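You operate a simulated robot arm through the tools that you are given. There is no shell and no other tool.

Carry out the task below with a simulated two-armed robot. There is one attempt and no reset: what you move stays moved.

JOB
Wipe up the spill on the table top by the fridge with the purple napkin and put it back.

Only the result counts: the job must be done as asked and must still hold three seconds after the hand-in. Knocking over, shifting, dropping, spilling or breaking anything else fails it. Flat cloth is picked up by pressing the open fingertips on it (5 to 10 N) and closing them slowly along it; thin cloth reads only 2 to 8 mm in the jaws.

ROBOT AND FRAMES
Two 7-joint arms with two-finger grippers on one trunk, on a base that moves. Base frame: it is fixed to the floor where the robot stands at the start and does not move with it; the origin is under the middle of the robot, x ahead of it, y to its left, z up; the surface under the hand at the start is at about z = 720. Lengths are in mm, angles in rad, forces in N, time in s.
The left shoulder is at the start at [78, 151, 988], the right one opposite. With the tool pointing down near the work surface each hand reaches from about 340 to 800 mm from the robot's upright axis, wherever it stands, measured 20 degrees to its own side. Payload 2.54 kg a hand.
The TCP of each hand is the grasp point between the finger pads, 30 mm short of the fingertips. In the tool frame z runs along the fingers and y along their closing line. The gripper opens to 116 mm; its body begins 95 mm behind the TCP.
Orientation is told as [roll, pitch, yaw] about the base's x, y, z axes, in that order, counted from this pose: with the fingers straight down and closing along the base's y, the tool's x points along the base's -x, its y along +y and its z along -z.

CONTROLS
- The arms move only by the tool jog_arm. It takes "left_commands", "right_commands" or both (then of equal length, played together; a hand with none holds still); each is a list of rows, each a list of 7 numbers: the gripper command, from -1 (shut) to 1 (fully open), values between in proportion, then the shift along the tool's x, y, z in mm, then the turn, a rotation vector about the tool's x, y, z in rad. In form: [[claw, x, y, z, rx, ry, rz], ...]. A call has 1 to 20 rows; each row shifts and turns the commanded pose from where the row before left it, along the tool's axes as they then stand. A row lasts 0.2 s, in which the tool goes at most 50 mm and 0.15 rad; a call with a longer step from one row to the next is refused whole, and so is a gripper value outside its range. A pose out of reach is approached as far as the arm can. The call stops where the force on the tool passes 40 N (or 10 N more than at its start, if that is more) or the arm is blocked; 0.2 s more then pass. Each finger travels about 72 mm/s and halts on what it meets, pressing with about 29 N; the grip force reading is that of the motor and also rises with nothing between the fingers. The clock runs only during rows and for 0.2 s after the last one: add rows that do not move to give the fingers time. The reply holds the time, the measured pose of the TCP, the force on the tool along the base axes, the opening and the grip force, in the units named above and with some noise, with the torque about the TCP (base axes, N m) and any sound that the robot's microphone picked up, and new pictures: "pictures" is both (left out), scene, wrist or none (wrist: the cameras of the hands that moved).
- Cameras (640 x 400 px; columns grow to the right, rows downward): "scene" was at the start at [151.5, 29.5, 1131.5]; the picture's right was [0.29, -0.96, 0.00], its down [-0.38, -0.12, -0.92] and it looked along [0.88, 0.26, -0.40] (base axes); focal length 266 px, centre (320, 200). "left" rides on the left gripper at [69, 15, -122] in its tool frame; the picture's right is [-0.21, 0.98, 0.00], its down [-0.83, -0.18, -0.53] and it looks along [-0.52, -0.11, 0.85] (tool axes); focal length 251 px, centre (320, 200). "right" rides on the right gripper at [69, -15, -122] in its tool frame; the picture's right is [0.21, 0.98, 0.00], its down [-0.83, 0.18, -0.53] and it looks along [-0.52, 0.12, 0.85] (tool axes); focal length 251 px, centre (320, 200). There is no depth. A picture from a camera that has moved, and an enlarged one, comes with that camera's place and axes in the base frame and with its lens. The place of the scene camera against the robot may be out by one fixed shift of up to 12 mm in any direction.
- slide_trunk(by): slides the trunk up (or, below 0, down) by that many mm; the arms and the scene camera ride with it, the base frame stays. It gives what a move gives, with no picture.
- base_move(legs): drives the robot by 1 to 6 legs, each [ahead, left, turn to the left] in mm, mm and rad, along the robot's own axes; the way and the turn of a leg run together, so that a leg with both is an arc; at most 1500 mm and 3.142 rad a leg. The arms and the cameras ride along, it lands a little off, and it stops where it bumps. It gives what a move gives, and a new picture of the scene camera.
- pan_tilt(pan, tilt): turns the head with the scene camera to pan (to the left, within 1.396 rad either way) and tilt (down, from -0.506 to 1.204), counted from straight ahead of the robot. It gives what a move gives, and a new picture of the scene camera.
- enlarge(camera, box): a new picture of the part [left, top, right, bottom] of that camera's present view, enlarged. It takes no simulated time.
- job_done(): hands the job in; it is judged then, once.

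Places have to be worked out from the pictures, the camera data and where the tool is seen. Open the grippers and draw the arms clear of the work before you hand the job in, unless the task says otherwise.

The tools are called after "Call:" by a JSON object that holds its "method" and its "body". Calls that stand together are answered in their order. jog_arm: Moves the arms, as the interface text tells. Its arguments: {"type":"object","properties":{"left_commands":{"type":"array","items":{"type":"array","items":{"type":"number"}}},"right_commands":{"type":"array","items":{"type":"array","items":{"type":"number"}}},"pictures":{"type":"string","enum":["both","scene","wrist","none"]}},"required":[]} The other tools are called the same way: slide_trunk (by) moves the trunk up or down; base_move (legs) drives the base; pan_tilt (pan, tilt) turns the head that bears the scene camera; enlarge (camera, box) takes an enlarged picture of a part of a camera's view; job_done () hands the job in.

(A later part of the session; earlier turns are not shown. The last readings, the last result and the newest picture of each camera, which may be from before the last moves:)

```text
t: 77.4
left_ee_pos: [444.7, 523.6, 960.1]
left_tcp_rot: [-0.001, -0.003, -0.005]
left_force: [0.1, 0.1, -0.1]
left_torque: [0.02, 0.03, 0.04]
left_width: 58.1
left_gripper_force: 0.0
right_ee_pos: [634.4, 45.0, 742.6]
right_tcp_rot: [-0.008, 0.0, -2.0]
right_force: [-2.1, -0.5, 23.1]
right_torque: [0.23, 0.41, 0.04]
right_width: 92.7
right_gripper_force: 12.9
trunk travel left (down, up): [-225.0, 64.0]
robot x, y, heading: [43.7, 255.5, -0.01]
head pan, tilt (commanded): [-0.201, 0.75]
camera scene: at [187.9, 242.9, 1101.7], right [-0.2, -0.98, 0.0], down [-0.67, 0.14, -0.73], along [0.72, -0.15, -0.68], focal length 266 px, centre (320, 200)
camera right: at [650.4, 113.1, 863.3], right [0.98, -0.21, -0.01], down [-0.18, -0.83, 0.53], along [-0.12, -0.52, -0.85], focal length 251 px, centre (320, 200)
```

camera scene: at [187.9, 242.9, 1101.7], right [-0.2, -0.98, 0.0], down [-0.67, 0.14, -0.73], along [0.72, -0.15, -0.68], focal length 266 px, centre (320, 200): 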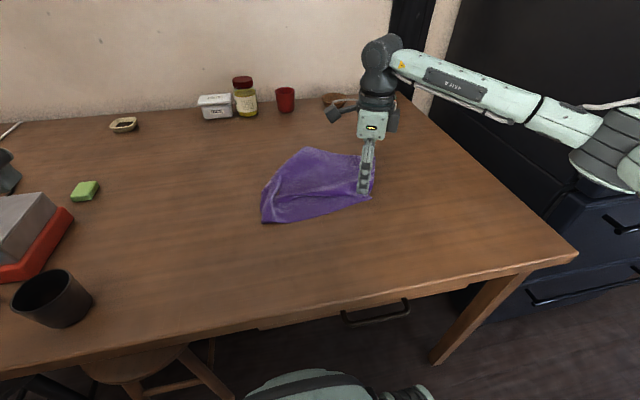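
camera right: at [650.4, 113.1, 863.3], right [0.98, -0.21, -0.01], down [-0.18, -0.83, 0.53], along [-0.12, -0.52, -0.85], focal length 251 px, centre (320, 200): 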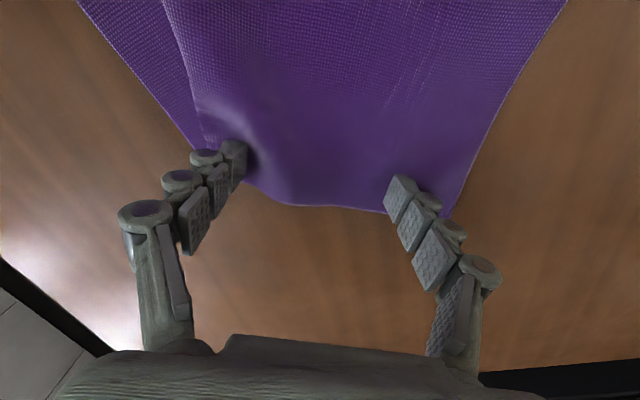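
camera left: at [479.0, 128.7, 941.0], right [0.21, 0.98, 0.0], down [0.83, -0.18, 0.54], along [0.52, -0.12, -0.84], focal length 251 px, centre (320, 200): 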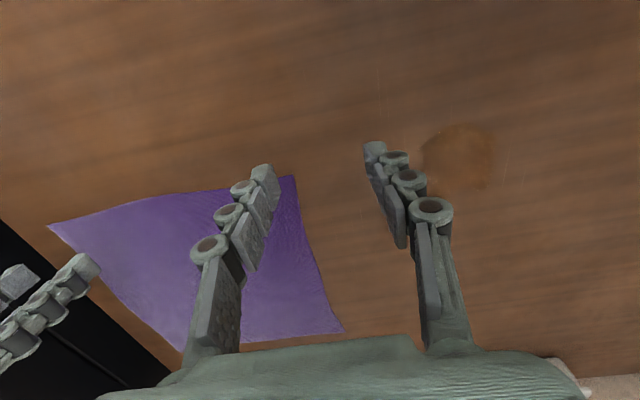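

The cloth follows the fingers. I'll ease the pressure by 1.5 mm and continue sliding while turning the edge back square.

Call:
{"method": "jog_arm", "body": {"right_commands": [[0.62, 0, 0, -1.5, 0, 0, 0], [0.62, -8, 7, 0, 0, 0, -0.0195], [0.62, -8, 7, 0, 0, 0, -0.0195], [0.62, -8, 7, 0, 0, 0, -0.0195], [0.62, -8, 7, 0, 0, 0, -0.0195], [0.62, -8, 7, 0, 0, 0, -0.0195], [0.62, -8, 7, 0, 0, 0, -0.0195], [0.62, 0, 0, 0, 0, 0, 0]], "pictures": "both"}}

```text
t: 79.2
left_ee_pos: [444.6, 523.3, 959.9]
left_tcp_rot: [-0.002, -0.003, -0.005]
left_force: [-0.5, 0.1, -0.8]
left_torque: [-0.01, 0.0, 0.0]
left_width: 58.0
left_gripper_force: 0.0
right_ee_pos: [655.8, -15.4, 741.7]
right_tcp_rot: [-0.009, -0.001, -1.882]
right_force: [-0.6, 0.7, 3.0]
right_torque: [0.08, 0.01, -0.01]
right_width: 94.3
right_gripper_force: 0.3
trunk travel left (down, up): [-225.0, 64.0]
robot x, y, heading: [45.0, 261.2, -0.007]
head pan, tilt (commanded): [-0.201, 0.75]
camera scene: at [188.5, 242.7, 1101.6], right [-0.2, -0.98, 0.0], down [-0.67, 0.14, -0.73], along [0.72, -0.15, -0.68], focal length 266 px, centre (320, 200)
camera right: at [662.9, 54.9, 863.3], right [1.0, -0.1, -0.01], down [-0.08, -0.84, 0.53], along [-0.06, -0.53, -0.85], focal length 251 px, centre (320, 200)
```

scene: 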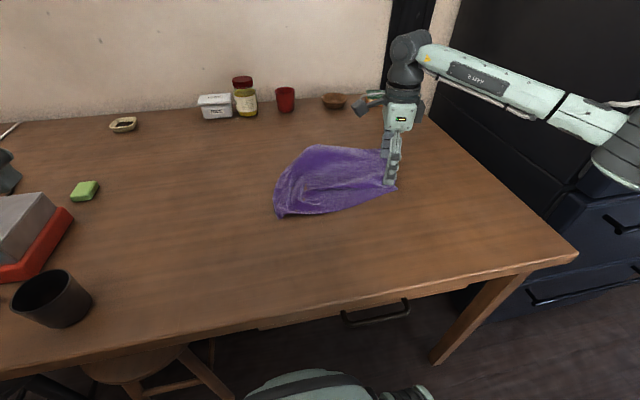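
right: 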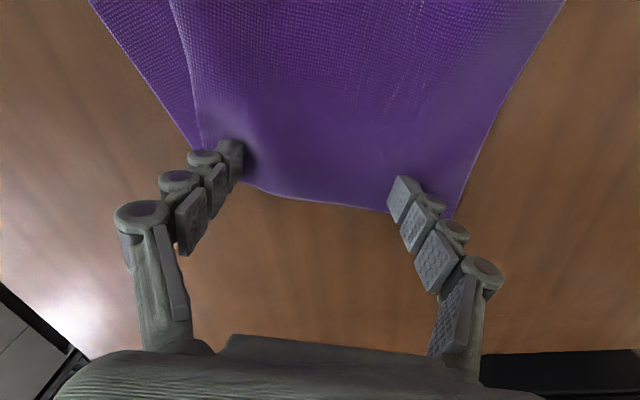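

It's working and the force is down to 3 N. I'll press 0.6 mm more and continue.

Call:
{"method": "jog_arm", "body": {"right_commands": [[0.62, 0, 0, 0.6, 0, 0, 0], [0.62, -8.6, 6.2, 0, 0, 0, -0.0195], [0.62, -8.6, 6.2, 0, 0, 0, -0.0195], [0.62, -8.6, 6.2, 0, 0, 0, -0.0195], [0.62, -8.6, 6.2, 0, 0, 0, -0.0195], [0.62, -8.6, 6.2, 0, 0, 0, -0.0195], [0.62, -8.6, 6.2, 0, 0, 0, -0.0195], [0.62, -8.6, 6.2, 0, 0, 0, -0.0195], [0.62, -8.6, 6.2, 0, 0, 0, -0.0195], [0.62, 0, 0, 0, 0, 0, 0]], "pictures": "both"}}

```text
t: 81.4
left_ee_pos: [445.1, 526.0, 960.8]
left_tcp_rot: [-0.005, -0.003, -0.006]
left_force: [-1.4, -0.6, 0.4]
left_torque: [-0.01, -0.03, 0.01]
left_width: 58.1
left_gripper_force: 0.1
right_ee_pos: [687.9, -94.1, 740.0]
right_tcp_rot: [-0.008, 0.0, -1.725]
right_force: [-0.3, 1.1, 6.6]
right_torque: [0.0, -0.16, -0.01]
right_width: 96.4
right_gripper_force: 1.6
trunk travel left (down, up): [-225.0, 64.0]
robot x, y, heading: [43.5, 257.4, -0.007]
head pan, tilt (commanded): [-0.201, 0.75]
camera scene: at [187.8, 243.1, 1101.7], right [-0.2, -0.98, 0.0], down [-0.67, 0.14, -0.73], along [0.72, -0.15, -0.68], focal length 266 px, centre (320, 200)
camera right: at [683.5, -23.7, 862.3], right [1.0, 0.06, -0.01], down [0.06, -0.84, 0.53], along [0.03, -0.53, -0.85], focal length 251 px, centre (320, 200)
```

scene: 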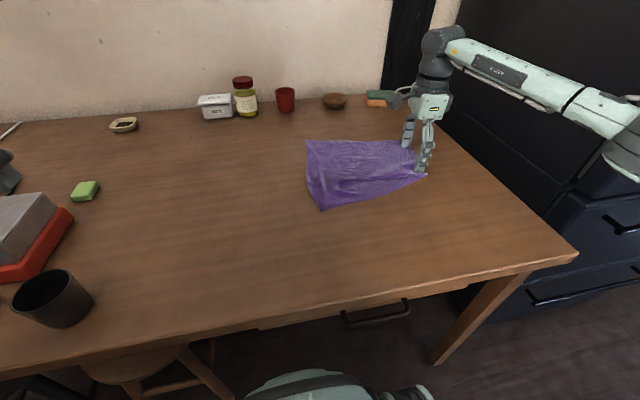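
right: 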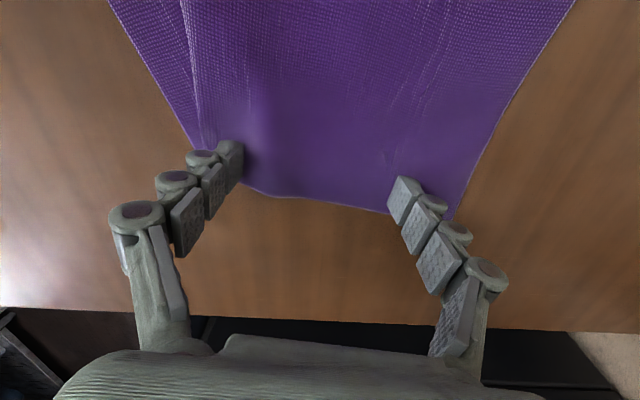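

The napkin is unrolling nicely as it trails, and the spill's place is uncovered now. I'll enlarge to check that it's clean.

Call:
{"method": "enlarge", "body": {"camera": "scene", "box": [210, 120, 450, 270]}}

```text
2.67 times, centred on (330, 195) of scene
camera zoom: at [187.8, 243.1, 1101.7], right [-0.2, -0.98, 0.0], down [-0.67, 0.14, -0.73], along [0.72, -0.15, -0.68], focal length 709 px, centre (293, 213)
```

zoom: 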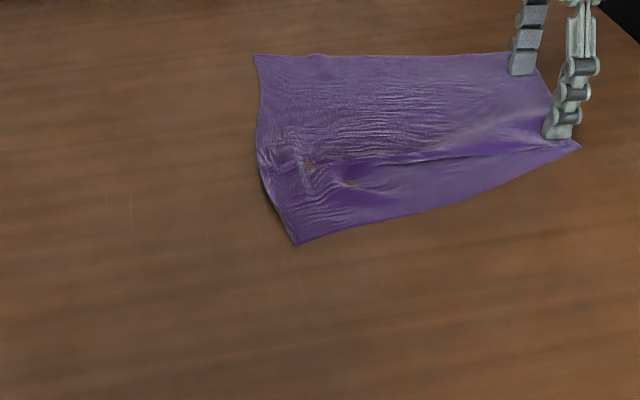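

The table is clean where the spill was. The left part of the napkin has unrolled and only a wedge pleat remains at the right edge. I'll keep sliding about (28, -77) more.

Call:
{"method": "jog_arm", "body": {"right_commands": [[0.62, -9.2, 4.5, 0, 0, 0, -0.012], [0.62, -9.2, 4.5, 0, 0, 0, -0.012], [0.62, -9.2, 4.5, 0, 0, 0, -0.012], [0.62, -9.2, 4.5, 0, 0, 0, -0.012], [0.62, -9.2, 4.5, 0, 0, 0, -0.012], [0.62, -9.2, 4.5, 0, 0, 0, -0.012], [0.62, -9.2, 4.5, 0, 0, 0, -0.012], [0.62, -9.2, 4.5, 0, 0, 0, -0.012], [0.62, 0, 0, 0, 0, 0, 0]], "pictures": "both"}}

```text
t: 83.4
left_ee_pos: [445.9, 524.7, 959.7]
left_tcp_rot: [-0.002, -0.002, -0.005]
left_force: [-0.5, 0.0, -0.9]
left_torque: [0.02, 0.02, -0.01]
left_width: 58.2
left_gripper_force: 0.0
right_ee_pos: [715.3, -171.5, 739.3]
right_tcp_rot: [-0.008, 0.0, -1.629]
right_force: [-0.3, 0.8, 8.3]
right_torque: [0.0, -0.01, -0.02]
right_width: 96.2
right_gripper_force: 5.7
trunk travel left (down, up): [-225.0, 64.0]
robot x, y, heading: [42.4, 256.8, -0.005]
head pan, tilt (commanded): [-0.201, 0.75]
camera scene: at [188.2, 242.9, 1101.6], right [-0.2, -0.98, 0.0], down [-0.67, 0.14, -0.73], along [0.72, -0.15, -0.68], focal length 266 px, centre (320, 200)
camera right: at [703.8, -102.3, 861.8], right [0.99, 0.16, -0.01], down [0.14, -0.84, 0.53], along [0.08, -0.53, -0.85], focal length 251 px, centre (320, 200)
```

scene: 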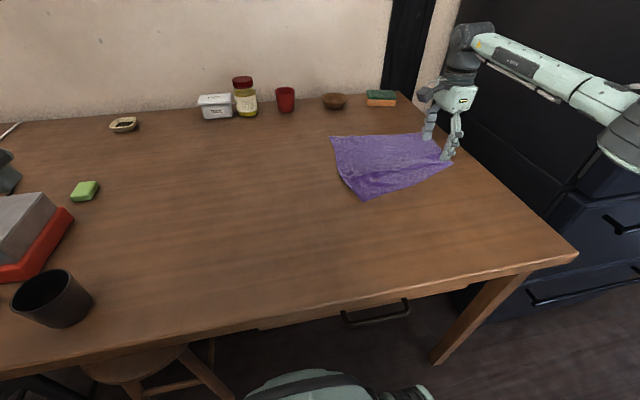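
right: 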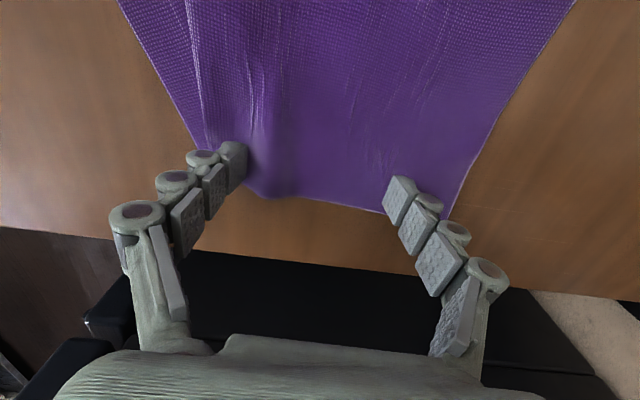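

I'll enlarge the scene view to measure the corners.

Call:
{"method": "enlarge", "body": {"camera": "scene", "box": [300, 110, 500, 235]}}

```text
3.20 times, centred on (400, 172) of scene
camera zoom: at [188.2, 242.9, 1101.6], right [-0.2, -0.98, 0.0], down [-0.67, 0.14, -0.73], along [0.72, -0.15, -0.68], focal length 851 px, centre (64, 288)
```

zoom: 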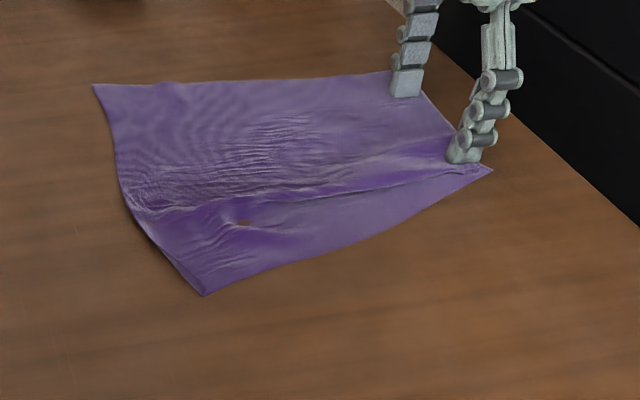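

Corners A and D are within about 20 mm of home, and the centroid of about (715, -56) already matches the original. Only the wedge pleat at the right edge is left, so C should go -70 in x and B about +60. I'll lift off and look from above.

Call:
{"method": "jog_arm", "body": {"right_commands": [[0.62, 0, 0, -10, 0, 0, 0], [0.62, 0, 0, -30, 0, 0, 0], [0.2, 10, -20, -30, 0, 0, 0], [-0.2, 20, -20, -30, 0, 0, 0], [-0.6, 20, -20, -10, 0, 0, 0], [-0.8, 0, 0, 0, 0, 0, 0], [-0.8, 0, 0, 0, 0, 0, 0]], "pictures": "both"}}

```text
t: 85.0
left_ee_pos: [445.4, 524.3, 960.2]
left_tcp_rot: [-0.001, -0.002, -0.006]
left_force: [-0.3, 0.5, -0.1]
left_torque: [0.01, 0.0, 0.01]
left_width: 58.3
left_gripper_force: 0.1
right_ee_pos: [658.7, -120.7, 852.0]
right_tcp_rot: [-0.01, 0.002, -1.63]
right_force: [-0.4, 0.0, 0.1]
right_torque: [0.02, -0.01, -0.01]
right_width: 11.4
right_gripper_force: 0.2
trunk travel left (down, up): [-225.0, 64.0]
robot x, y, heading: [43.7, 254.2, -0.004]
head pan, tilt (commanded): [-0.201, 0.75]
camera scene: at [188.8, 242.5, 1101.5], right [-0.2, -0.98, 0.0], down [-0.67, 0.14, -0.73], along [0.72, -0.15, -0.68], focal length 266 px, centre (320, 200)
camera right: at [648.6, -51.0, 973.6], right [0.99, 0.16, -0.01], down [0.14, -0.84, 0.53], along [0.08, -0.53, -0.85], focal length 251 px, centre (320, 200)
```

scene: 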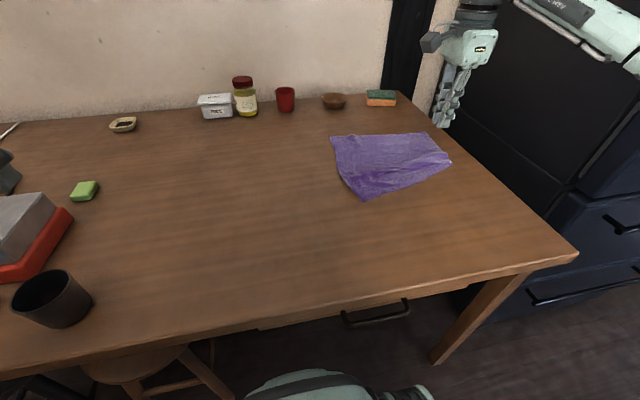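
right: 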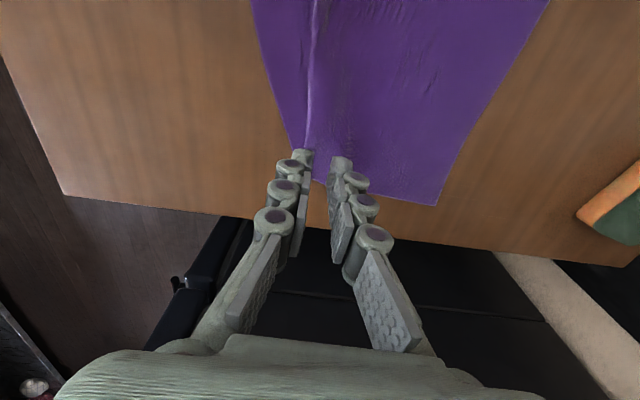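

Call:
{"method": "enlarge", "body": {"camera": "scene", "box": [310, 115, 470, 215]}}

Call:
{"method": "enlarge", "body": {"camera": "right", "box": [220, 0, 560, 220]}}

```text
4.00 times, centred on (390, 165) of scene
camera zoom: at [188.8, 242.5, 1101.5], right [-0.2, -0.98, 0.0], down [-0.67, 0.14, -0.73], along [0.72, -0.15, -0.68], focal length 1064 px, centre (40, 340)
```

zoom: 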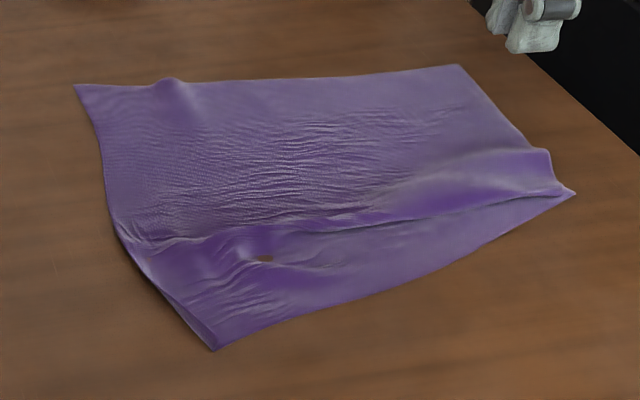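

```text
1.82 times, centred on (390, 110) of right
camera zoom: at [648.6, -51.0, 973.6], right [0.99, 0.16, -0.01], down [0.14, -0.84, 0.53], along [0.08, -0.53, -0.85], focal length 457 px, centre (193, 364)
```

zoom: 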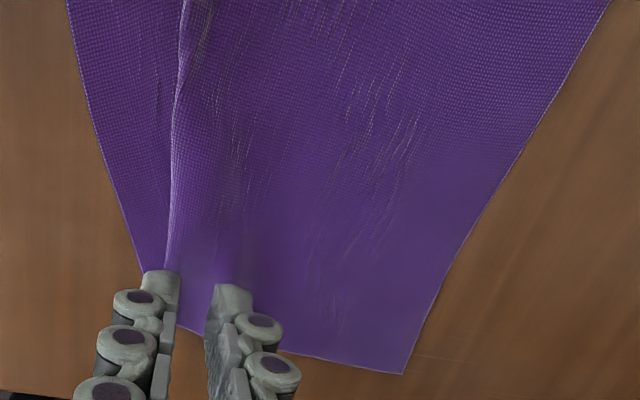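

The napkin is nearly flat now, with one raised pleat at the right edge. The exposed near strip is about 35 mm wide around (630, -125). I'll turn the hand to yaw 0 so both fingers fit on that strip and come down close to it.

Call:
{"method": "jog_arm", "body": {"right_commands": [[-0.48, 0, 0, 0, 0, 0, -0.1482], [-0.48, 0, 0, 0, 0, 0, -0.1482], [-0.48, 0, 0, 0, 0, 0, -0.1482], [-0.48, 0, 0, 0, 0, 0, -0.1482], [-0.48, 0, 0, 0, 0, 0, -0.1482], [-0.48, 0, 0, 0, 0, 0, -0.1482], [-0.48, 0, 0, 0, 0, 0, -0.1482], [-0.48, 0, 0, 0, 0, 0, -0.1482], [-0.48, 0, 0, 0, 0, 0, -0.1482], [-0.48, 0, 0, 0, 0, 0, -0.1482], [-0.48, 0, 0, 0, 0, 0, -0.1482], [-0.48, 14, -4, 20, 0, 0, 0], [-0.48, 14, -4, 30, 0, 0, 0], [-0.48, 0, 0, 30, 0, 0, 0], [-0.48, 0, 0, 0, 0, 0, 0]], "pictures": "both"}}

```text
t: 88.2
left_ee_pos: [445.6, 523.8, 959.9]
left_tcp_rot: [-0.003, -0.001, -0.005]
left_force: [0.0, 0.9, 0.6]
left_torque: [-0.02, 0.0, -0.02]
left_width: 58.3
left_gripper_force: 0.0
right_ee_pos: [631.2, -127.1, 769.4]
right_tcp_rot: [0.001, 0.007, 0.001]
right_force: [0.7, 0.5, -0.6]
right_torque: [0.01, 0.0, 0.01]
right_width: 30.1
right_gripper_force: 0.1
trunk travel left (down, up): [-225.0, 64.0]
robot x, y, heading: [43.3, 255.3, -0.006]
head pan, tilt (commanded): [-0.201, 0.75]
camera scene: at [188.8, 242.5, 1101.5], right [-0.2, -0.98, 0.0], down [-0.67, 0.14, -0.73], along [0.72, -0.15, -0.68], focal length 266 px, centre (320, 200)
camera right: at [562.2, -142.9, 891.5], right [-0.21, 0.98, 0.0], down [0.83, 0.18, 0.53], along [0.51, 0.12, -0.85], focal length 251 px, centre (320, 200)
```

scene: 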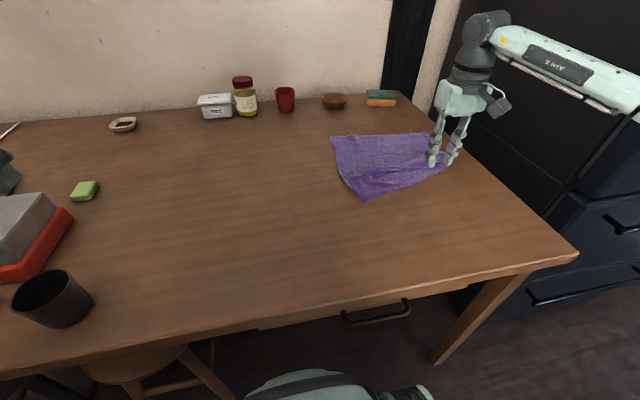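
right: 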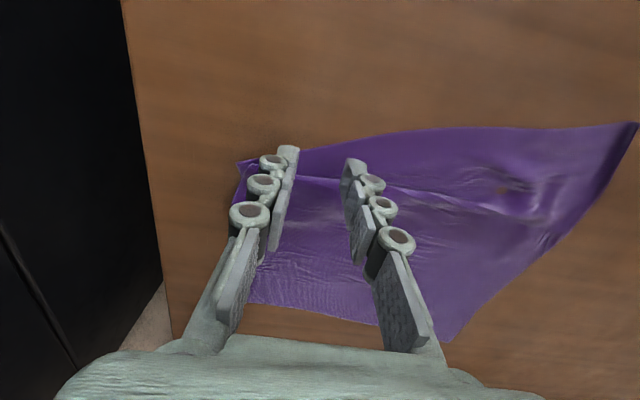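

The left finger would sit too close to the edge. I'll yaw +0.28 to follow the slanted near edge, shift 5 mm inward, and lower to near contact.

Call:
{"method": "jog_arm", "body": {"right_commands": [[-0.48, -5, 0, 0, 0, 0, -0.14], [-0.48, 0, 0, 0, 0, 0, -0.14], [-0.48, 0, 0, 8, 0, 0, 0], [-0.48, 0, 0, 7, 0, 0, 0], [-0.48, 0, 0, 0, 0, 0, 0]], "pictures": "wrist"}}

```text
t: 89.4
left_ee_pos: [445.3, 524.9, 958.7]
left_tcp_rot: [-0.003, -0.002, -0.005]
left_force: [1.2, 0.1, -0.8]
left_torque: [0.01, -0.02, -0.03]
left_width: 58.3
left_gripper_force: 0.2
right_ee_pos: [635.2, -125.3, 754.6]
right_tcp_rot: [0.005, 0.008, 0.278]
right_force: [0.2, 0.1, 0.0]
right_torque: [-0.03, 0.04, 0.0]
right_width: 30.3
right_gripper_force: 0.1
trunk travel left (down, up): [-225.0, 64.0]
robot x, y, heading: [41.4, 256.2, -0.008]
head pan, tilt (commanded): [-0.201, 0.75]
camera right: at [573.8, -160.5, 877.0], right [-0.48, 0.88, 0.01], down [0.75, 0.4, 0.53], along [0.46, 0.26, -0.85], focal length 251 px, centre (320, 200)
```

right: 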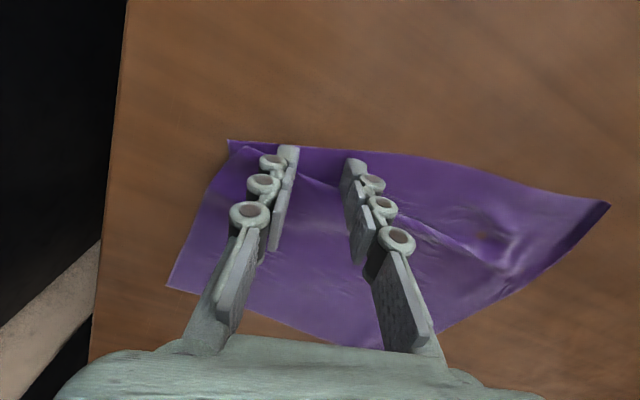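

Both fingertip ground points fall mid-strip. I'll lower to contact.

Call:
{"method": "jog_arm", "body": {"right_commands": [[-0.48, 0, 0, 1, 0, 0, 0], [-0.48, 0, 0, 1, 0, 0, 0], [-0.48, 0, 0, 1, 0, 0, 0], [-0.48, 0, 0, 0, 0, 0, 0]], "pictures": "none"}}

```text
t: 90.4
left_ee_pos: [445.7, 523.3, 960.2]
left_tcp_rot: [-0.001, -0.002, -0.005]
left_force: [-0.6, 0.7, -0.5]
left_torque: [-0.03, 0.01, 0.01]
left_width: 57.9
left_gripper_force: 0.1
right_ee_pos: [635.7, -126.7, 751.3]
right_tcp_rot: [0.007, 0.008, 0.279]
right_force: [0.3, -0.4, -0.2]
right_torque: [0.02, 0.01, -0.01]
right_width: 30.2
right_gripper_force: 0.0
trunk travel left (down, up): [-225.0, 64.0]
robot x, y, heading: [41.7, 256.7, -0.004]
head pan, tilt (commanded): [-0.201, 0.75]
```

Call:
{"method": "jog_arm", "body": {"right_commands": [[-0.48, 0, 0, 1, 0, 0, 0], [-0.48, 0, 0, 1, 0, 0, 0], [-0.48, 0, 0, 0, 0, 0, 0]], "pictures": "none"}}

```text
t: 91.2
left_ee_pos: [444.1, 525.3, 960.3]
left_tcp_rot: [-0.003, -0.003, -0.006]
left_force: [0.4, 0.2, -0.4]
left_torque: [0.0, 0.0, 0.02]
left_width: 58.0
left_gripper_force: 0.1
right_ee_pos: [636.6, -125.9, 751.5]
right_tcp_rot: [0.004, 0.006, 0.28]
right_force: [1.8, 0.0, 11.1]
right_torque: [-0.29, -0.2, 0.03]
right_width: 31.2
right_gripper_force: 0.6
trunk travel left (down, up): [-225.0, 64.0]
robot x, y, heading: [44.2, 256.6, -0.008]
head pan, tilt (commanded): [-0.201, 0.75]
```

Force is 11 N. I'll slide this corner strip toward -x, turning square as it goes; first half now.

Call:
{"method": "jog_arm", "body": {"right_commands": [[-0.48, 8.7, 1.3, -0.3, 0, 0, 0.03], [-0.48, 8.7, 1.0, 0, 0, 0, 0.03], [-0.48, 8.7, 0.8, 0, 0, 0, 0.03], [-0.48, 8.7, 0.5, 0, 0, 0, 0.03], [-0.48, 0, 0, 0, 0, 0, 0]], "pictures": "both"}}

```text
t: 92.4
left_ee_pos: [445.4, 524.9, 959.6]
left_tcp_rot: [-0.002, -0.001, -0.004]
left_force: [-0.4, -1.2, 0.9]
left_torque: [0.0, 0.03, -0.01]
left_width: 58.0
left_gripper_force: 0.0
right_ee_pos: [600.7, -130.2, 751.5]
right_tcp_rot: [0.003, 0.01, 0.16]
right_force: [2.5, 1.6, 9.3]
right_torque: [0.09, -0.13, -0.05]
right_width: 30.7
right_gripper_force: 0.1
trunk travel left (down, up): [-225.0, 64.0]
robot x, y, heading: [46.6, 260.5, -0.007]
head pan, tilt (commanded): [-0.201, 0.75]
camera scene: at [188.2, 243.1, 1101.7], right [-0.2, -0.98, 0.0], down [-0.67, 0.14, -0.73], along [0.72, -0.15, -0.68], focal length 266 px, centre (320, 200)
camera right: at [534.4, -156.8, 872.8], right [-0.37, 0.93, 0.0], down [0.79, 0.31, 0.53], along [0.49, 0.2, -0.85], focal length 251 px, centre (320, 200)
```

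scene: 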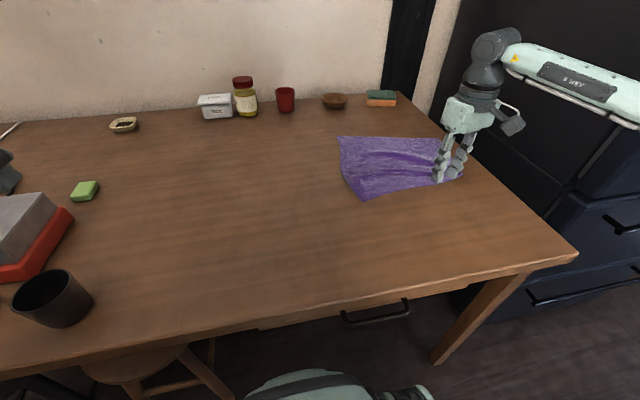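
right: 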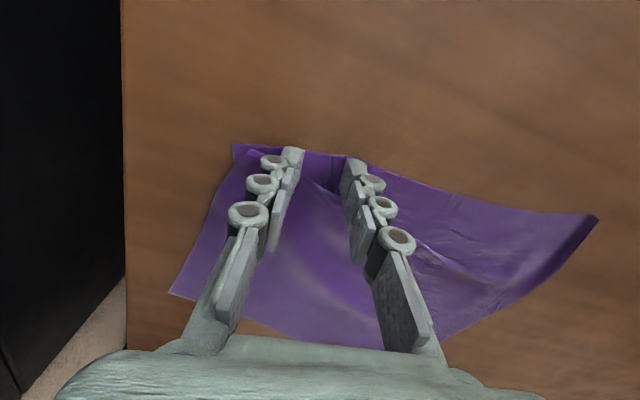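

I'll zoom in to see whether the pleat is opening or the whole cloth is being pulled along.

Call:
{"method": "enlarge", "body": {"camera": "scene", "box": [320, 115, 480, 215]}}

```text
4.00 times, centred on (400, 165) of scene
camera zoom: at [188.2, 243.1, 1101.7], right [-0.2, -0.98, 0.0], down [-0.67, 0.14, -0.73], along [0.72, -0.15, -0.68], focal length 1064 px, centre (0, 340)
```

zoom: 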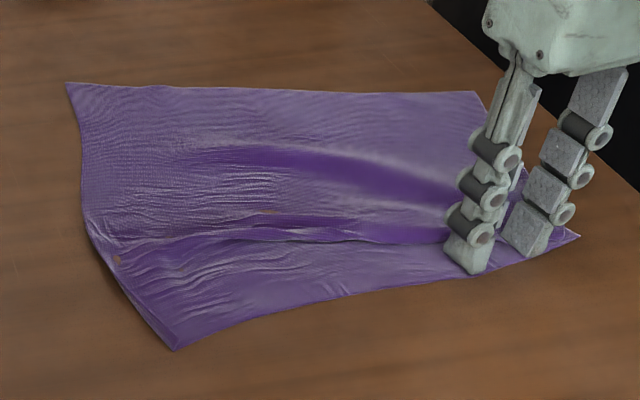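

The pleat isn't opening; the far part is being dragged along too. Instead I'll put one finger on each side of the pleat and open them to spread it. I'll lift, turn back to yaw -1.57 and look.

Call:
{"method": "jog_arm", "body": {"right_commands": [[-0.48, 0, 0, -10, 0, 0, 0], [-0.4, 0, 0, -30, 0, 0, 0.145], [-0.3, 0, 0, -30, 0, 0, 0.145], [-0.2, 0, 0, -20, 0, 0, 0.145], [-0.1, 0, 0, 0, 0, 0, 0.145], [0, 0, 0, 0, 0, 0, 0.145], [0, 0, 0, 0, 0, 0, 0.145], [0, 0, 0, 0, 0, 0, 0.145], [0, 0, 0, 0, 0, 0, 0.145], [0, 0, 0, 0, 0, 0, 0.145], [0, 0, 0, 0, 0, 0, 0.145], [0, 0, 0, 0, 0, 0, 0.145], [0, 0, 0, 0, 0, 0, 0.145], [0, 0, 0, 0, 0, 0, 0]], "pictures": "both"}}

```text
t: 95.4
left_ee_pos: [446.1, 525.5, 958.9]
left_tcp_rot: [-0.003, -0.002, -0.006]
left_force: [-0.2, 0.3, 0.2]
left_torque: [-0.03, -0.01, 0.0]
left_width: 58.1
left_gripper_force: 0.0
right_ee_pos: [601.3, -131.5, 842.2]
right_tcp_rot: [-0.009, 0.003, -1.584]
right_force: [0.0, 0.7, 0.0]
right_torque: [0.02, -0.01, 0.0]
right_width: 58.0
right_gripper_force: 0.1
trunk travel left (down, up): [-225.0, 64.0]
robot x, y, heading: [43.8, 254.4, -0.001]
head pan, tilt (commanded): [-0.201, 0.75]
camera scene: at [188.8, 242.5, 1101.5], right [-0.2, -0.98, 0.0], down [-0.67, 0.14, -0.73], along [0.72, -0.15, -0.68], focal length 266 px, centre (320, 200)
camera right: at [587.8, -61.8, 962.6], right [0.98, 0.2, -0.01], down [0.18, -0.83, 0.53], along [0.1, -0.52, -0.85], focal length 251 px, centre (320, 200)
```

scene: 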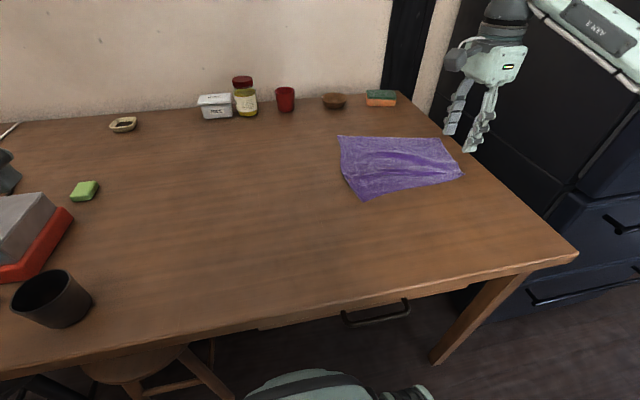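
right: 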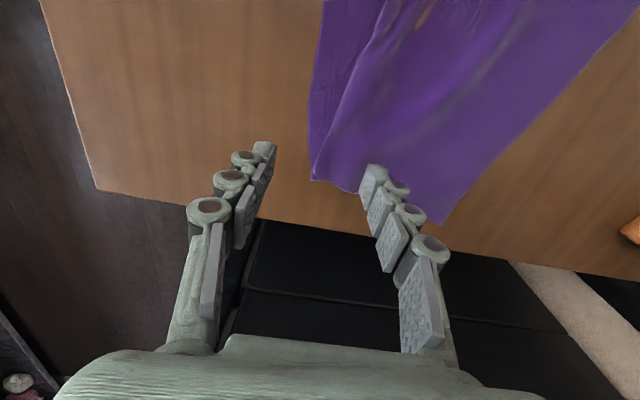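

Call:
{"method": "enlarge", "body": {"camera": "right", "box": [260, 0, 580, 240]}}

Call:
{"method": "enlarge", "body": {"camera": "scene", "box": [320, 115, 480, 215]}}

```text
1.67 times, centred on (420, 120) of right
camera zoom: at [587.8, -61.8, 962.6], right [0.98, 0.2, -0.01], down [0.18, -0.83, 0.53], along [0.1, -0.52, -0.85], focal length 419 px, centre (153, 333)
```

zoom: 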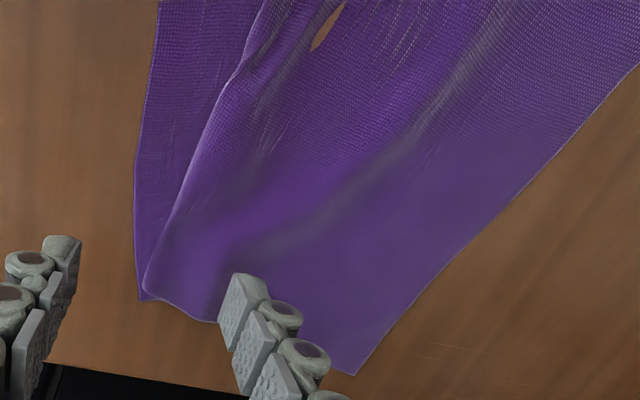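

```text
4.00 times, centred on (400, 165) of scene
camera zoom: at [188.8, 242.5, 1101.5], right [-0.2, -0.98, 0.0], down [-0.67, 0.14, -0.73], along [0.72, -0.15, -0.68], focal length 1064 px, centre (0, 340)
```

zoom: 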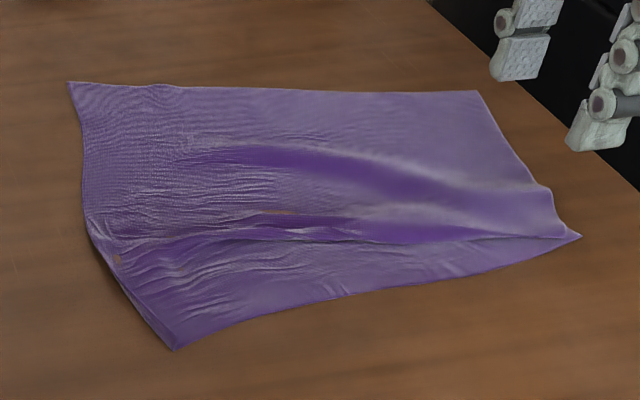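

The exposed strip at y of about -120 runs from x 588 to 610, and the pleat stack extends to about 660. I'll place the fingers 70 mm apart at (638, -120): one on the strip, the other beyond the stack.

Call:
{"method": "jog_arm", "body": {"right_commands": [[0.207, 5, 18, 20, 0, 0, 0], [0.207, 6, 19, 30, 0, 0, 0], [0.207, 0, 0, 30, 0, 0, 0], [0.207, 0, 0, 6, 0, 0, 0], [0.207, 0, 0, 0, 0, 0, 0]], "pictures": "wrist"}}

```text
t: 96.6
left_ee_pos: [444.2, 524.5, 960.4]
left_tcp_rot: [-0.002, -0.002, -0.005]
left_force: [0.2, -0.9, -0.3]
left_torque: [0.01, 0.0, 0.01]
left_width: 58.0
left_gripper_force: 0.1
right_ee_pos: [639.1, -118.3, 755.1]
right_tcp_rot: [-0.01, 0.001, -1.582]
right_force: [0.6, 0.5, 0.1]
right_torque: [-0.02, 0.02, 0.0]
right_width: 70.1
right_gripper_force: 0.1
trunk travel left (down, up): [-225.0, 64.0]
robot x, y, heading: [45.8, 256.9, -0.003]
head pan, tilt (commanded): [-0.201, 0.75]
camera right: at [624.3, -50.3, 877.4], right [0.98, 0.2, -0.01], down [0.18, -0.83, 0.53], along [0.1, -0.52, -0.85], focal length 251 px, centre (320, 200)
```

right: 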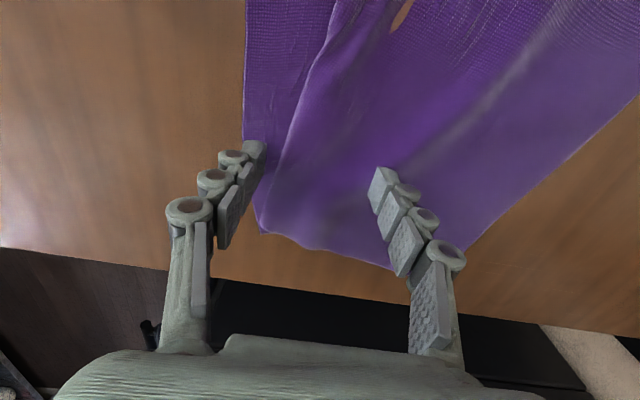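

One fingertip is over the strip and the other over the upper layer. I'll lower to contact.

Call:
{"method": "jog_arm", "body": {"right_commands": [[0.207, 0, 0, 2, 0, 0, 0], [0.207, 0, 0, 2, 0, 0, 0], [0.207, 0, 0, 2, 0, 0, 0], [0.207, 0, 0, 1, 0, 0, 0], [0.207, 0, 0, 0, 0, 0, 0]], "pictures": "none"}}

```text
t: 97.8
left_ee_pos: [445.1, 524.8, 959.9]
left_tcp_rot: [0.0, -0.001, -0.006]
left_force: [-0.3, -0.4, 0.8]
left_torque: [0.0, 0.01, -0.02]
left_width: 58.0
left_gripper_force: 0.0
right_ee_pos: [639.0, -119.5, 748.3]
right_tcp_rot: [-0.012, 0.001, -1.58]
right_force: [-0.3, -0.2, -1.0]
right_torque: [-0.05, 0.0, -0.04]
right_width: 70.0
right_gripper_force: 0.1
trunk travel left (down, up): [-225.0, 64.0]
robot x, y, heading: [42.7, 253.3, -0.002]
head pan, tilt (commanded): [-0.201, 0.75]
```

Call:
{"method": "jog_arm", "body": {"right_commands": [[0.207, 0, 0, 1, 0, 0, 0], [0.207, 0, 0, 1, 0, 0, 0], [0.207, 0, 0, 0.5, 0, 0, 0], [0.207, 0, 0, 0, 0, 0, 0]], "pictures": "none"}}

```text
t: 98.8
left_ee_pos: [444.1, 525.5, 961.6]
left_tcp_rot: [-0.003, -0.003, -0.006]
left_force: [0.2, -0.2, 0.3]
left_torque: [-0.04, 0.01, 0.03]
left_width: 58.1
left_gripper_force: 0.0
right_ee_pos: [637.2, -118.8, 748.0]
right_tcp_rot: [-0.005, 0.0, -1.58]
right_force: [0.5, -0.2, 11.5]
right_torque: [-0.01, -0.29, -0.04]
right_width: 68.8
right_gripper_force: 0.0
trunk travel left (down, up): [-225.0, 64.0]
robot x, y, heading: [43.1, 256.6, -0.008]
head pan, tilt (commanded): [-0.201, 0.75]
```

Force is 11.5 N, more on the far finger. I'll trim the tilt, then begin opening while following the fingertip arc down and shifting +x so the near finger stays put.

Call:
{"method": "jog_arm", "body": {"right_commands": [[0.207, 0, 0, 0, -0.006, 0, 0], [0.26, 0, 1.5, 0.5, 0, 0, 0], [0.31, 0, 1.5, 0.6, 0, 0, 0], [0.36, 0, 1.5, 0.7, 0, 0, 0], [0.41, 0, 1.5, 0.7, 0, 0, 0], [0.41, 0, 0, 0, 0, 0, 0]], "pictures": "wrist"}}

```text
t: 100.2
left_ee_pos: [444.5, 523.8, 959.9]
left_tcp_rot: [-0.002, -0.004, -0.005]
left_force: [-0.4, -0.6, 0.1]
left_torque: [0.01, 0.0, 0.02]
left_width: 57.9
left_gripper_force: 0.1
right_ee_pos: [643.2, -119.0, 745.6]
right_tcp_rot: [-0.002, 0.003, -1.582]
right_force: [-1.7, -1.0, 16.8]
right_torque: [0.0, 0.32, 0.01]
right_width: 82.2
right_gripper_force: 8.8
trunk travel left (down, up): [-225.0, 64.0]
robot x, y, heading: [40.5, 257.9, -0.003]
head pan, tilt (commanded): [-0.201, 0.75]
camera right: at [628.9, -50.9, 865.7], right [0.98, 0.2, 0.0], down [0.17, -0.83, 0.53], along [0.11, -0.52, -0.85], focal length 251 px, centre (320, 200)
```

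right: 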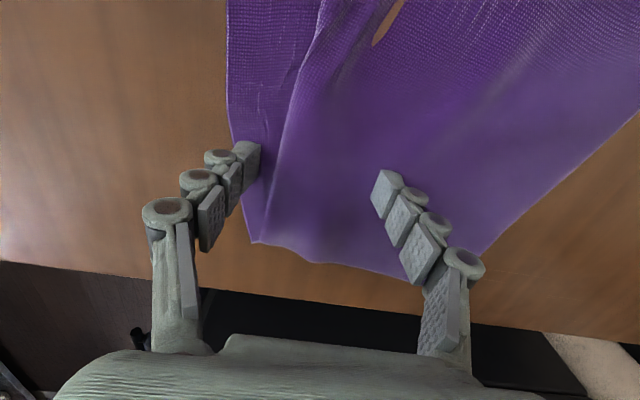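

The pleat is spreading. I'll continue opening to full while following down.

Call:
{"method": "jog_arm", "body": {"right_commands": [[0.47, 0, 1.7, 0.4, 0, 0, 0], [0.53, 0, 1.7, 0.7, 0, 0, 0], [0.59, 0, 1.7, 0.8, 0, 0, 0], [0.65, 0, 1.7, 0.9, 0, 0, 0], [0.71, 0, 1.7, 1.0, 0, 0, 0], [0.71, 0, 0, 0, 0, 0, 0]], "pictures": "none"}}

```text
t: 101.6
left_ee_pos: [444.3, 524.1, 959.6]
left_tcp_rot: [-0.002, -0.002, -0.005]
left_force: [-0.4, -0.2, -0.3]
left_torque: [0.0, -0.01, -0.02]
left_width: 57.9
left_gripper_force: 0.0
right_ee_pos: [651.6, -120.0, 738.9]
right_tcp_rot: [-0.004, 0.002, -1.581]
right_force: [-0.1, 1.1, 3.9]
right_torque: [0.02, 0.02, -0.01]
right_width: 100.4
right_gripper_force: 0.7
trunk travel left (down, up): [-225.0, 64.0]
robot x, y, heading: [41.6, 258.0, -0.013]
head pan, tilt (commanded): [-0.201, 0.75]
```

Call:
{"method": "jog_arm", "body": {"right_commands": [[0.77, 0, 1.7, 1.5, 0, 0, 0], [0.83, 0, 1.7, 1.3, 0, 0, 0], [0.89, 0, 1.7, 1.3, 0, 0, 0], [0.95, 0, 1.7, 1.3, 0, 0, 0], [1.0, 0, 1.5, 1.2, 0, 0, 0], [1.0, 0, 0, 0, 0, 0, 0]], "pictures": "both"}}

```text
t: 103.0
left_ee_pos: [445.0, 524.2, 960.3]
left_tcp_rot: [-0.001, -0.004, -0.005]
left_force: [0.9, -0.5, 0.7]
left_torque: [0.01, 0.02, 0.02]
left_width: 58.1
left_gripper_force: 0.0
right_ee_pos: [661.1, -119.1, 731.9]
right_tcp_rot: [-0.004, 0.003, -1.58]
right_force: [-0.4, -0.8, 0.3]
right_torque: [-0.01, 0.02, 0.0]
right_width: 116.0
right_gripper_force: 0.1
trunk travel left (down, up): [-225.0, 64.0]
robot x, y, heading: [42.4, 257.8, -0.006]
head pan, tilt (commanded): [-0.201, 0.75]
camera scene: at [188.8, 242.5, 1101.5], right [-0.2, -0.98, 0.0], down [-0.67, 0.14, -0.73], along [0.72, -0.15, -0.68], focal length 266 px, centre (320, 200)
camera right: at [645.8, -51.3, 853.5], right [0.98, 0.2, 0.0], down [0.18, -0.83, 0.53], along [0.11, -0.52, -0.85], focal length 251 px, centre (320, 200)
```

scene: 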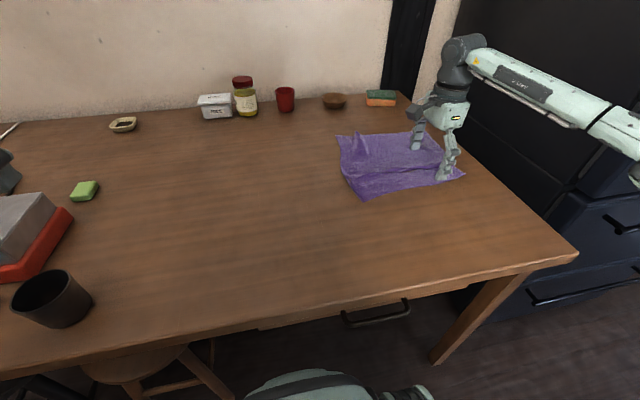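
right: 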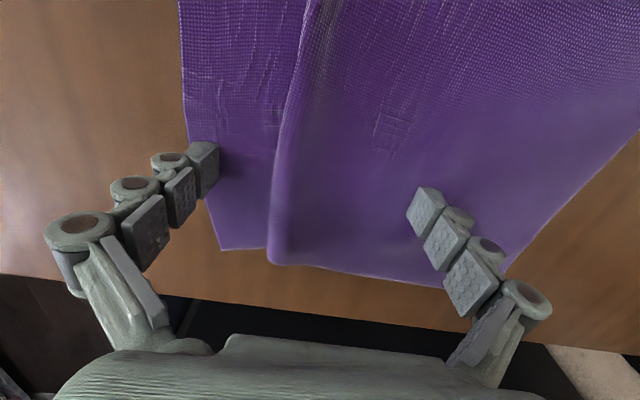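

The pleat opened a lot. I'll lift and reassess.

Call:
{"method": "jog_arm", "body": {"right_commands": [[1.0, 0, 0, -10, 0, 0, 0], [0.8, 0, 0, -30, 0, 0, 0], [0.6, 0, 0, -40, 0, 0, 0], [0.4, 15, 0, -40, 0, 0, 0], [0.3, 15, 0, 0, 0, 0, 0], [0.3, 0, 0, 0, 0, 0, 0]], "pictures": "wrist"}}

Call:
{"method": "enlarge", "body": {"camera": "scene", "box": [320, 115, 480, 215]}}

```text
t: 104.4
left_ee_pos: [445.4, 523.5, 959.9]
left_tcp_rot: [-0.001, -0.001, -0.007]
left_force: [-0.2, 0.3, -0.8]
left_torque: [0.01, -0.02, -0.02]
left_width: 57.8
left_gripper_force: 0.1
right_ee_pos: [661.5, -90.0, 852.5]
right_tcp_rot: [-0.003, 0.003, -1.582]
right_force: [-0.1, -0.8, -0.8]
right_torque: [-0.03, 0.05, 0.01]
right_width: 75.2
right_gripper_force: 0.0
trunk travel left (down, up): [-225.0, 64.0]
robot x, y, heading: [44.1, 260.9, -0.008]
head pan, tilt (commanded): [-0.201, 0.75]
camera right: at [646.2, -21.8, 974.6], right [0.98, 0.2, 0.0], down [0.18, -0.83, 0.53], along [0.11, -0.52, -0.85], focal length 251 px, centre (320, 200)
```

right: 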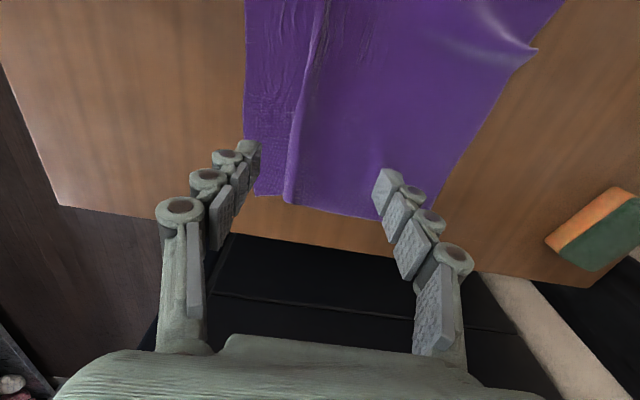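

```text
4.00 times, centred on (400, 165) of scene
camera zoom: at [188.8, 242.5, 1101.5], right [-0.2, -0.98, 0.0], down [-0.67, 0.14, -0.73], along [0.72, -0.15, -0.68], focal length 1064 px, centre (0, 340)
```

zoom: 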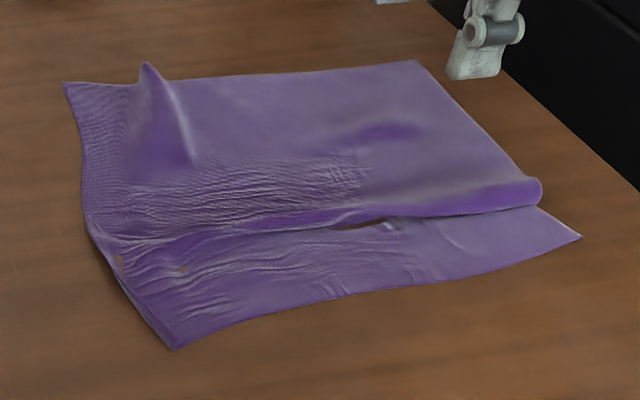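

One more pass is needed: the right edge is now 213 of 280 mm, with C near (609, -187) and B near (822, -196). I'll place the fingers again at (655, -140), 70 mm apart astride the remaining pleat.

Call:
{"method": "jog_arm", "body": {"right_commands": [[0.207, -25, -3, 30, 0, 0, 0], [0.207, -25, -3.5, 30, 0, 0, 0], [0.207, 0, 0, 30, 0, 0, 0], [0.207, 0, 0, 7, 0, 0, 0], [0.207, 0, 0, 0, 0, 0, 0]], "pictures": "wrist"}}

```text
t: 105.6
left_ee_pos: [444.3, 523.9, 959.2]
left_tcp_rot: [-0.002, 0.0, -0.005]
left_force: [0.8, 0.3, 0.2]
left_torque: [0.01, 0.0, 0.01]
left_width: 58.1
left_gripper_force: 0.1
right_ee_pos: [653.3, -140.6, 755.1]
right_tcp_rot: [-0.003, 0.002, -1.582]
right_force: [0.5, -0.3, -0.2]
right_torque: [0.0, -0.02, -0.01]
right_width: 70.1
right_gripper_force: 0.0
trunk travel left (down, up): [-225.0, 64.0]
robot x, y, heading: [44.5, 255.2, -0.004]
head pan, tilt (commanded): [-0.201, 0.75]
camera right: at [639.0, -72.2, 876.4], right [0.98, 0.2, 0.0], down [0.17, -0.83, 0.53], along [0.11, -0.52, -0.85], focal length 251 px, centre (320, 200)
```

right: 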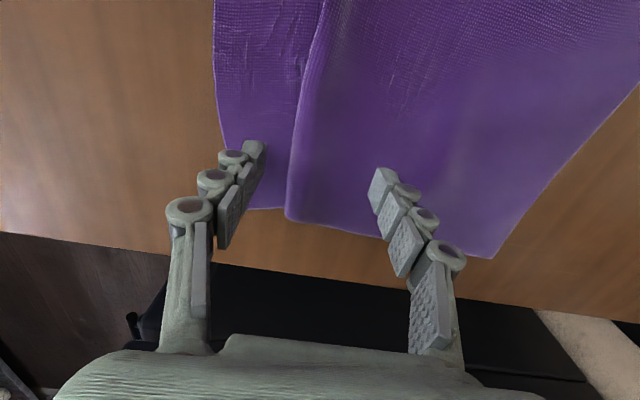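

The fingers straddle the ridge properly. I'll lower to contact.

Call:
{"method": "jog_arm", "body": {"right_commands": [[0.207, 0, 0, 3, 0, 0, 0], [0.207, 0, 0, 3, 0, 0, 0], [0.207, 0, 0, 2, 0, 0, 0], [0.207, 0, 0, 1, 0, 0, 0], [0.207, 0, 0, 0, 0, 0, 0]], "pictures": "none"}}

```text
t: 106.8
left_ee_pos: [444.7, 524.2, 959.9]
left_tcp_rot: [-0.002, -0.001, -0.005]
left_force: [-0.2, -0.7, -0.5]
left_torque: [0.05, 0.03, -0.02]
left_width: 58.2
left_gripper_force: 0.0
right_ee_pos: [655.2, -140.6, 749.0]
right_tcp_rot: [-0.003, 0.002, -1.58]
right_force: [0.6, -1.1, 4.5]
right_torque: [-0.05, -0.07, 0.02]
right_width: 71.2
right_gripper_force: 1.0
trunk travel left (down, up): [-225.0, 64.0]
robot x, y, heading: [45.9, 257.5, -0.01]
head pan, tilt (commanded): [-0.201, 0.75]
```

Force is 4.5 N. I'll press a little and open with a small +x shift, following the arc down.

Call:
{"method": "jog_arm", "body": {"right_commands": [[0.207, 0, 0, 0.7, 0, 0, 0], [0.27, 0, 0.8, 0.7, 0, 0, 0], [0.34, 0, 0.8, 0.8, 0, 0, 0], [0.41, 0, 0.8, 0.9, 0, 0, 0], [0.48, 0, 0.8, 1.0, 0, 0, 0], [0.55, 0, 0.8, 1.1, 0, 0, 0], [0.55, 0, 0, 0, 0, 0, 0]], "pictures": "none"}}

```text
t: 108.4
left_ee_pos: [444.6, 524.6, 960.2]
left_tcp_rot: [-0.002, -0.002, -0.004]
left_force: [0.9, -0.1, 0.1]
left_torque: [-0.01, 0.03, -0.03]
left_width: 57.9
left_gripper_force: 0.0
right_ee_pos: [657.8, -139.4, 741.4]
right_tcp_rot: [-0.002, 0.003, -1.582]
right_force: [0.3, 1.2, 11.0]
right_torque: [0.0, 0.15, -0.01]
right_width: 92.4
right_gripper_force: 5.2
trunk travel left (down, up): [-225.0, 64.0]
robot x, y, heading: [42.7, 256.1, -0.002]
head pan, tilt (commanded): [-0.201, 0.75]
```

Call:
{"method": "jog_arm", "body": {"right_commands": [[0.62, 0, 0.8, 1.2, 0, 0, 0], [0.69, 0, 0.8, 1.3, 0, 0, 0], [0.76, 0, 0.8, 1.4, 0, 0, 0], [0.83, 0, 0.8, 1.6, 0, 0, 0], [0.9, 0, 0.8, 1.7, 0, 0, 0], [0.96, 0, 0.8, 1.7, 0, 0, 0], [1.0, 0, 0.8, 1.2, 0, 0, 0], [1.0, 0, 0, 0, 0, 0, 0]], "pictures": "both"}}

```text
t: 110.2
left_ee_pos: [445.4, 524.4, 960.6]
left_tcp_rot: [-0.002, -0.001, -0.004]
left_force: [0.1, 1.2, -0.7]
left_torque: [0.0, 0.01, 0.01]
left_width: 57.9
left_gripper_force: 0.0
right_ee_pos: [662.8, -139.7, 730.7]
right_tcp_rot: [-0.005, 0.002, -1.58]
right_force: [0.0, -0.4, 1.8]
right_torque: [0.01, -0.12, -0.04]
right_width: 116.1
right_gripper_force: 0.1
trunk travel left (down, up): [-225.0, 64.0]
robot x, y, heading: [43.8, 255.3, -0.006]
head pan, tilt (commanded): [-0.201, 0.75]
camera scene: at [188.6, 242.6, 1101.6], right [-0.2, -0.98, 0.0], down [-0.67, 0.14, -0.73], along [0.72, -0.15, -0.68], focal length 266 px, centre (320, 200)
camera right: at [648.6, -71.5, 852.9], right [0.98, 0.2, 0.0], down [0.17, -0.83, 0.53], along [0.11, -0.52, -0.85], focal length 251 px, centre (320, 200)
```

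scene: 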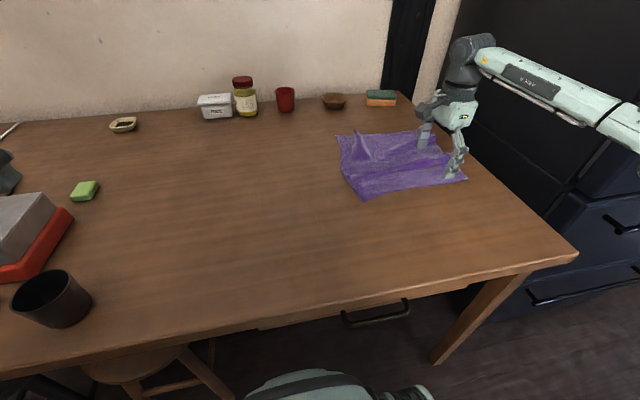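
right: 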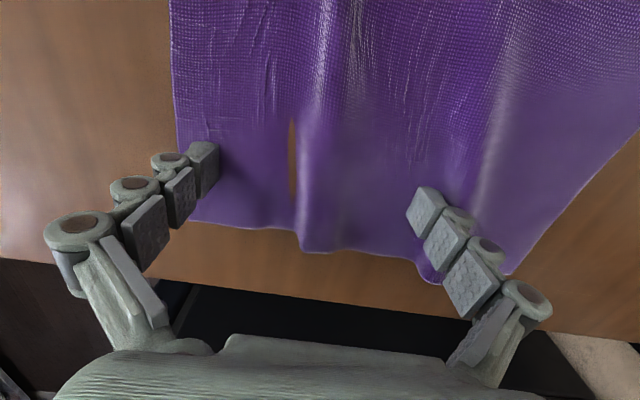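

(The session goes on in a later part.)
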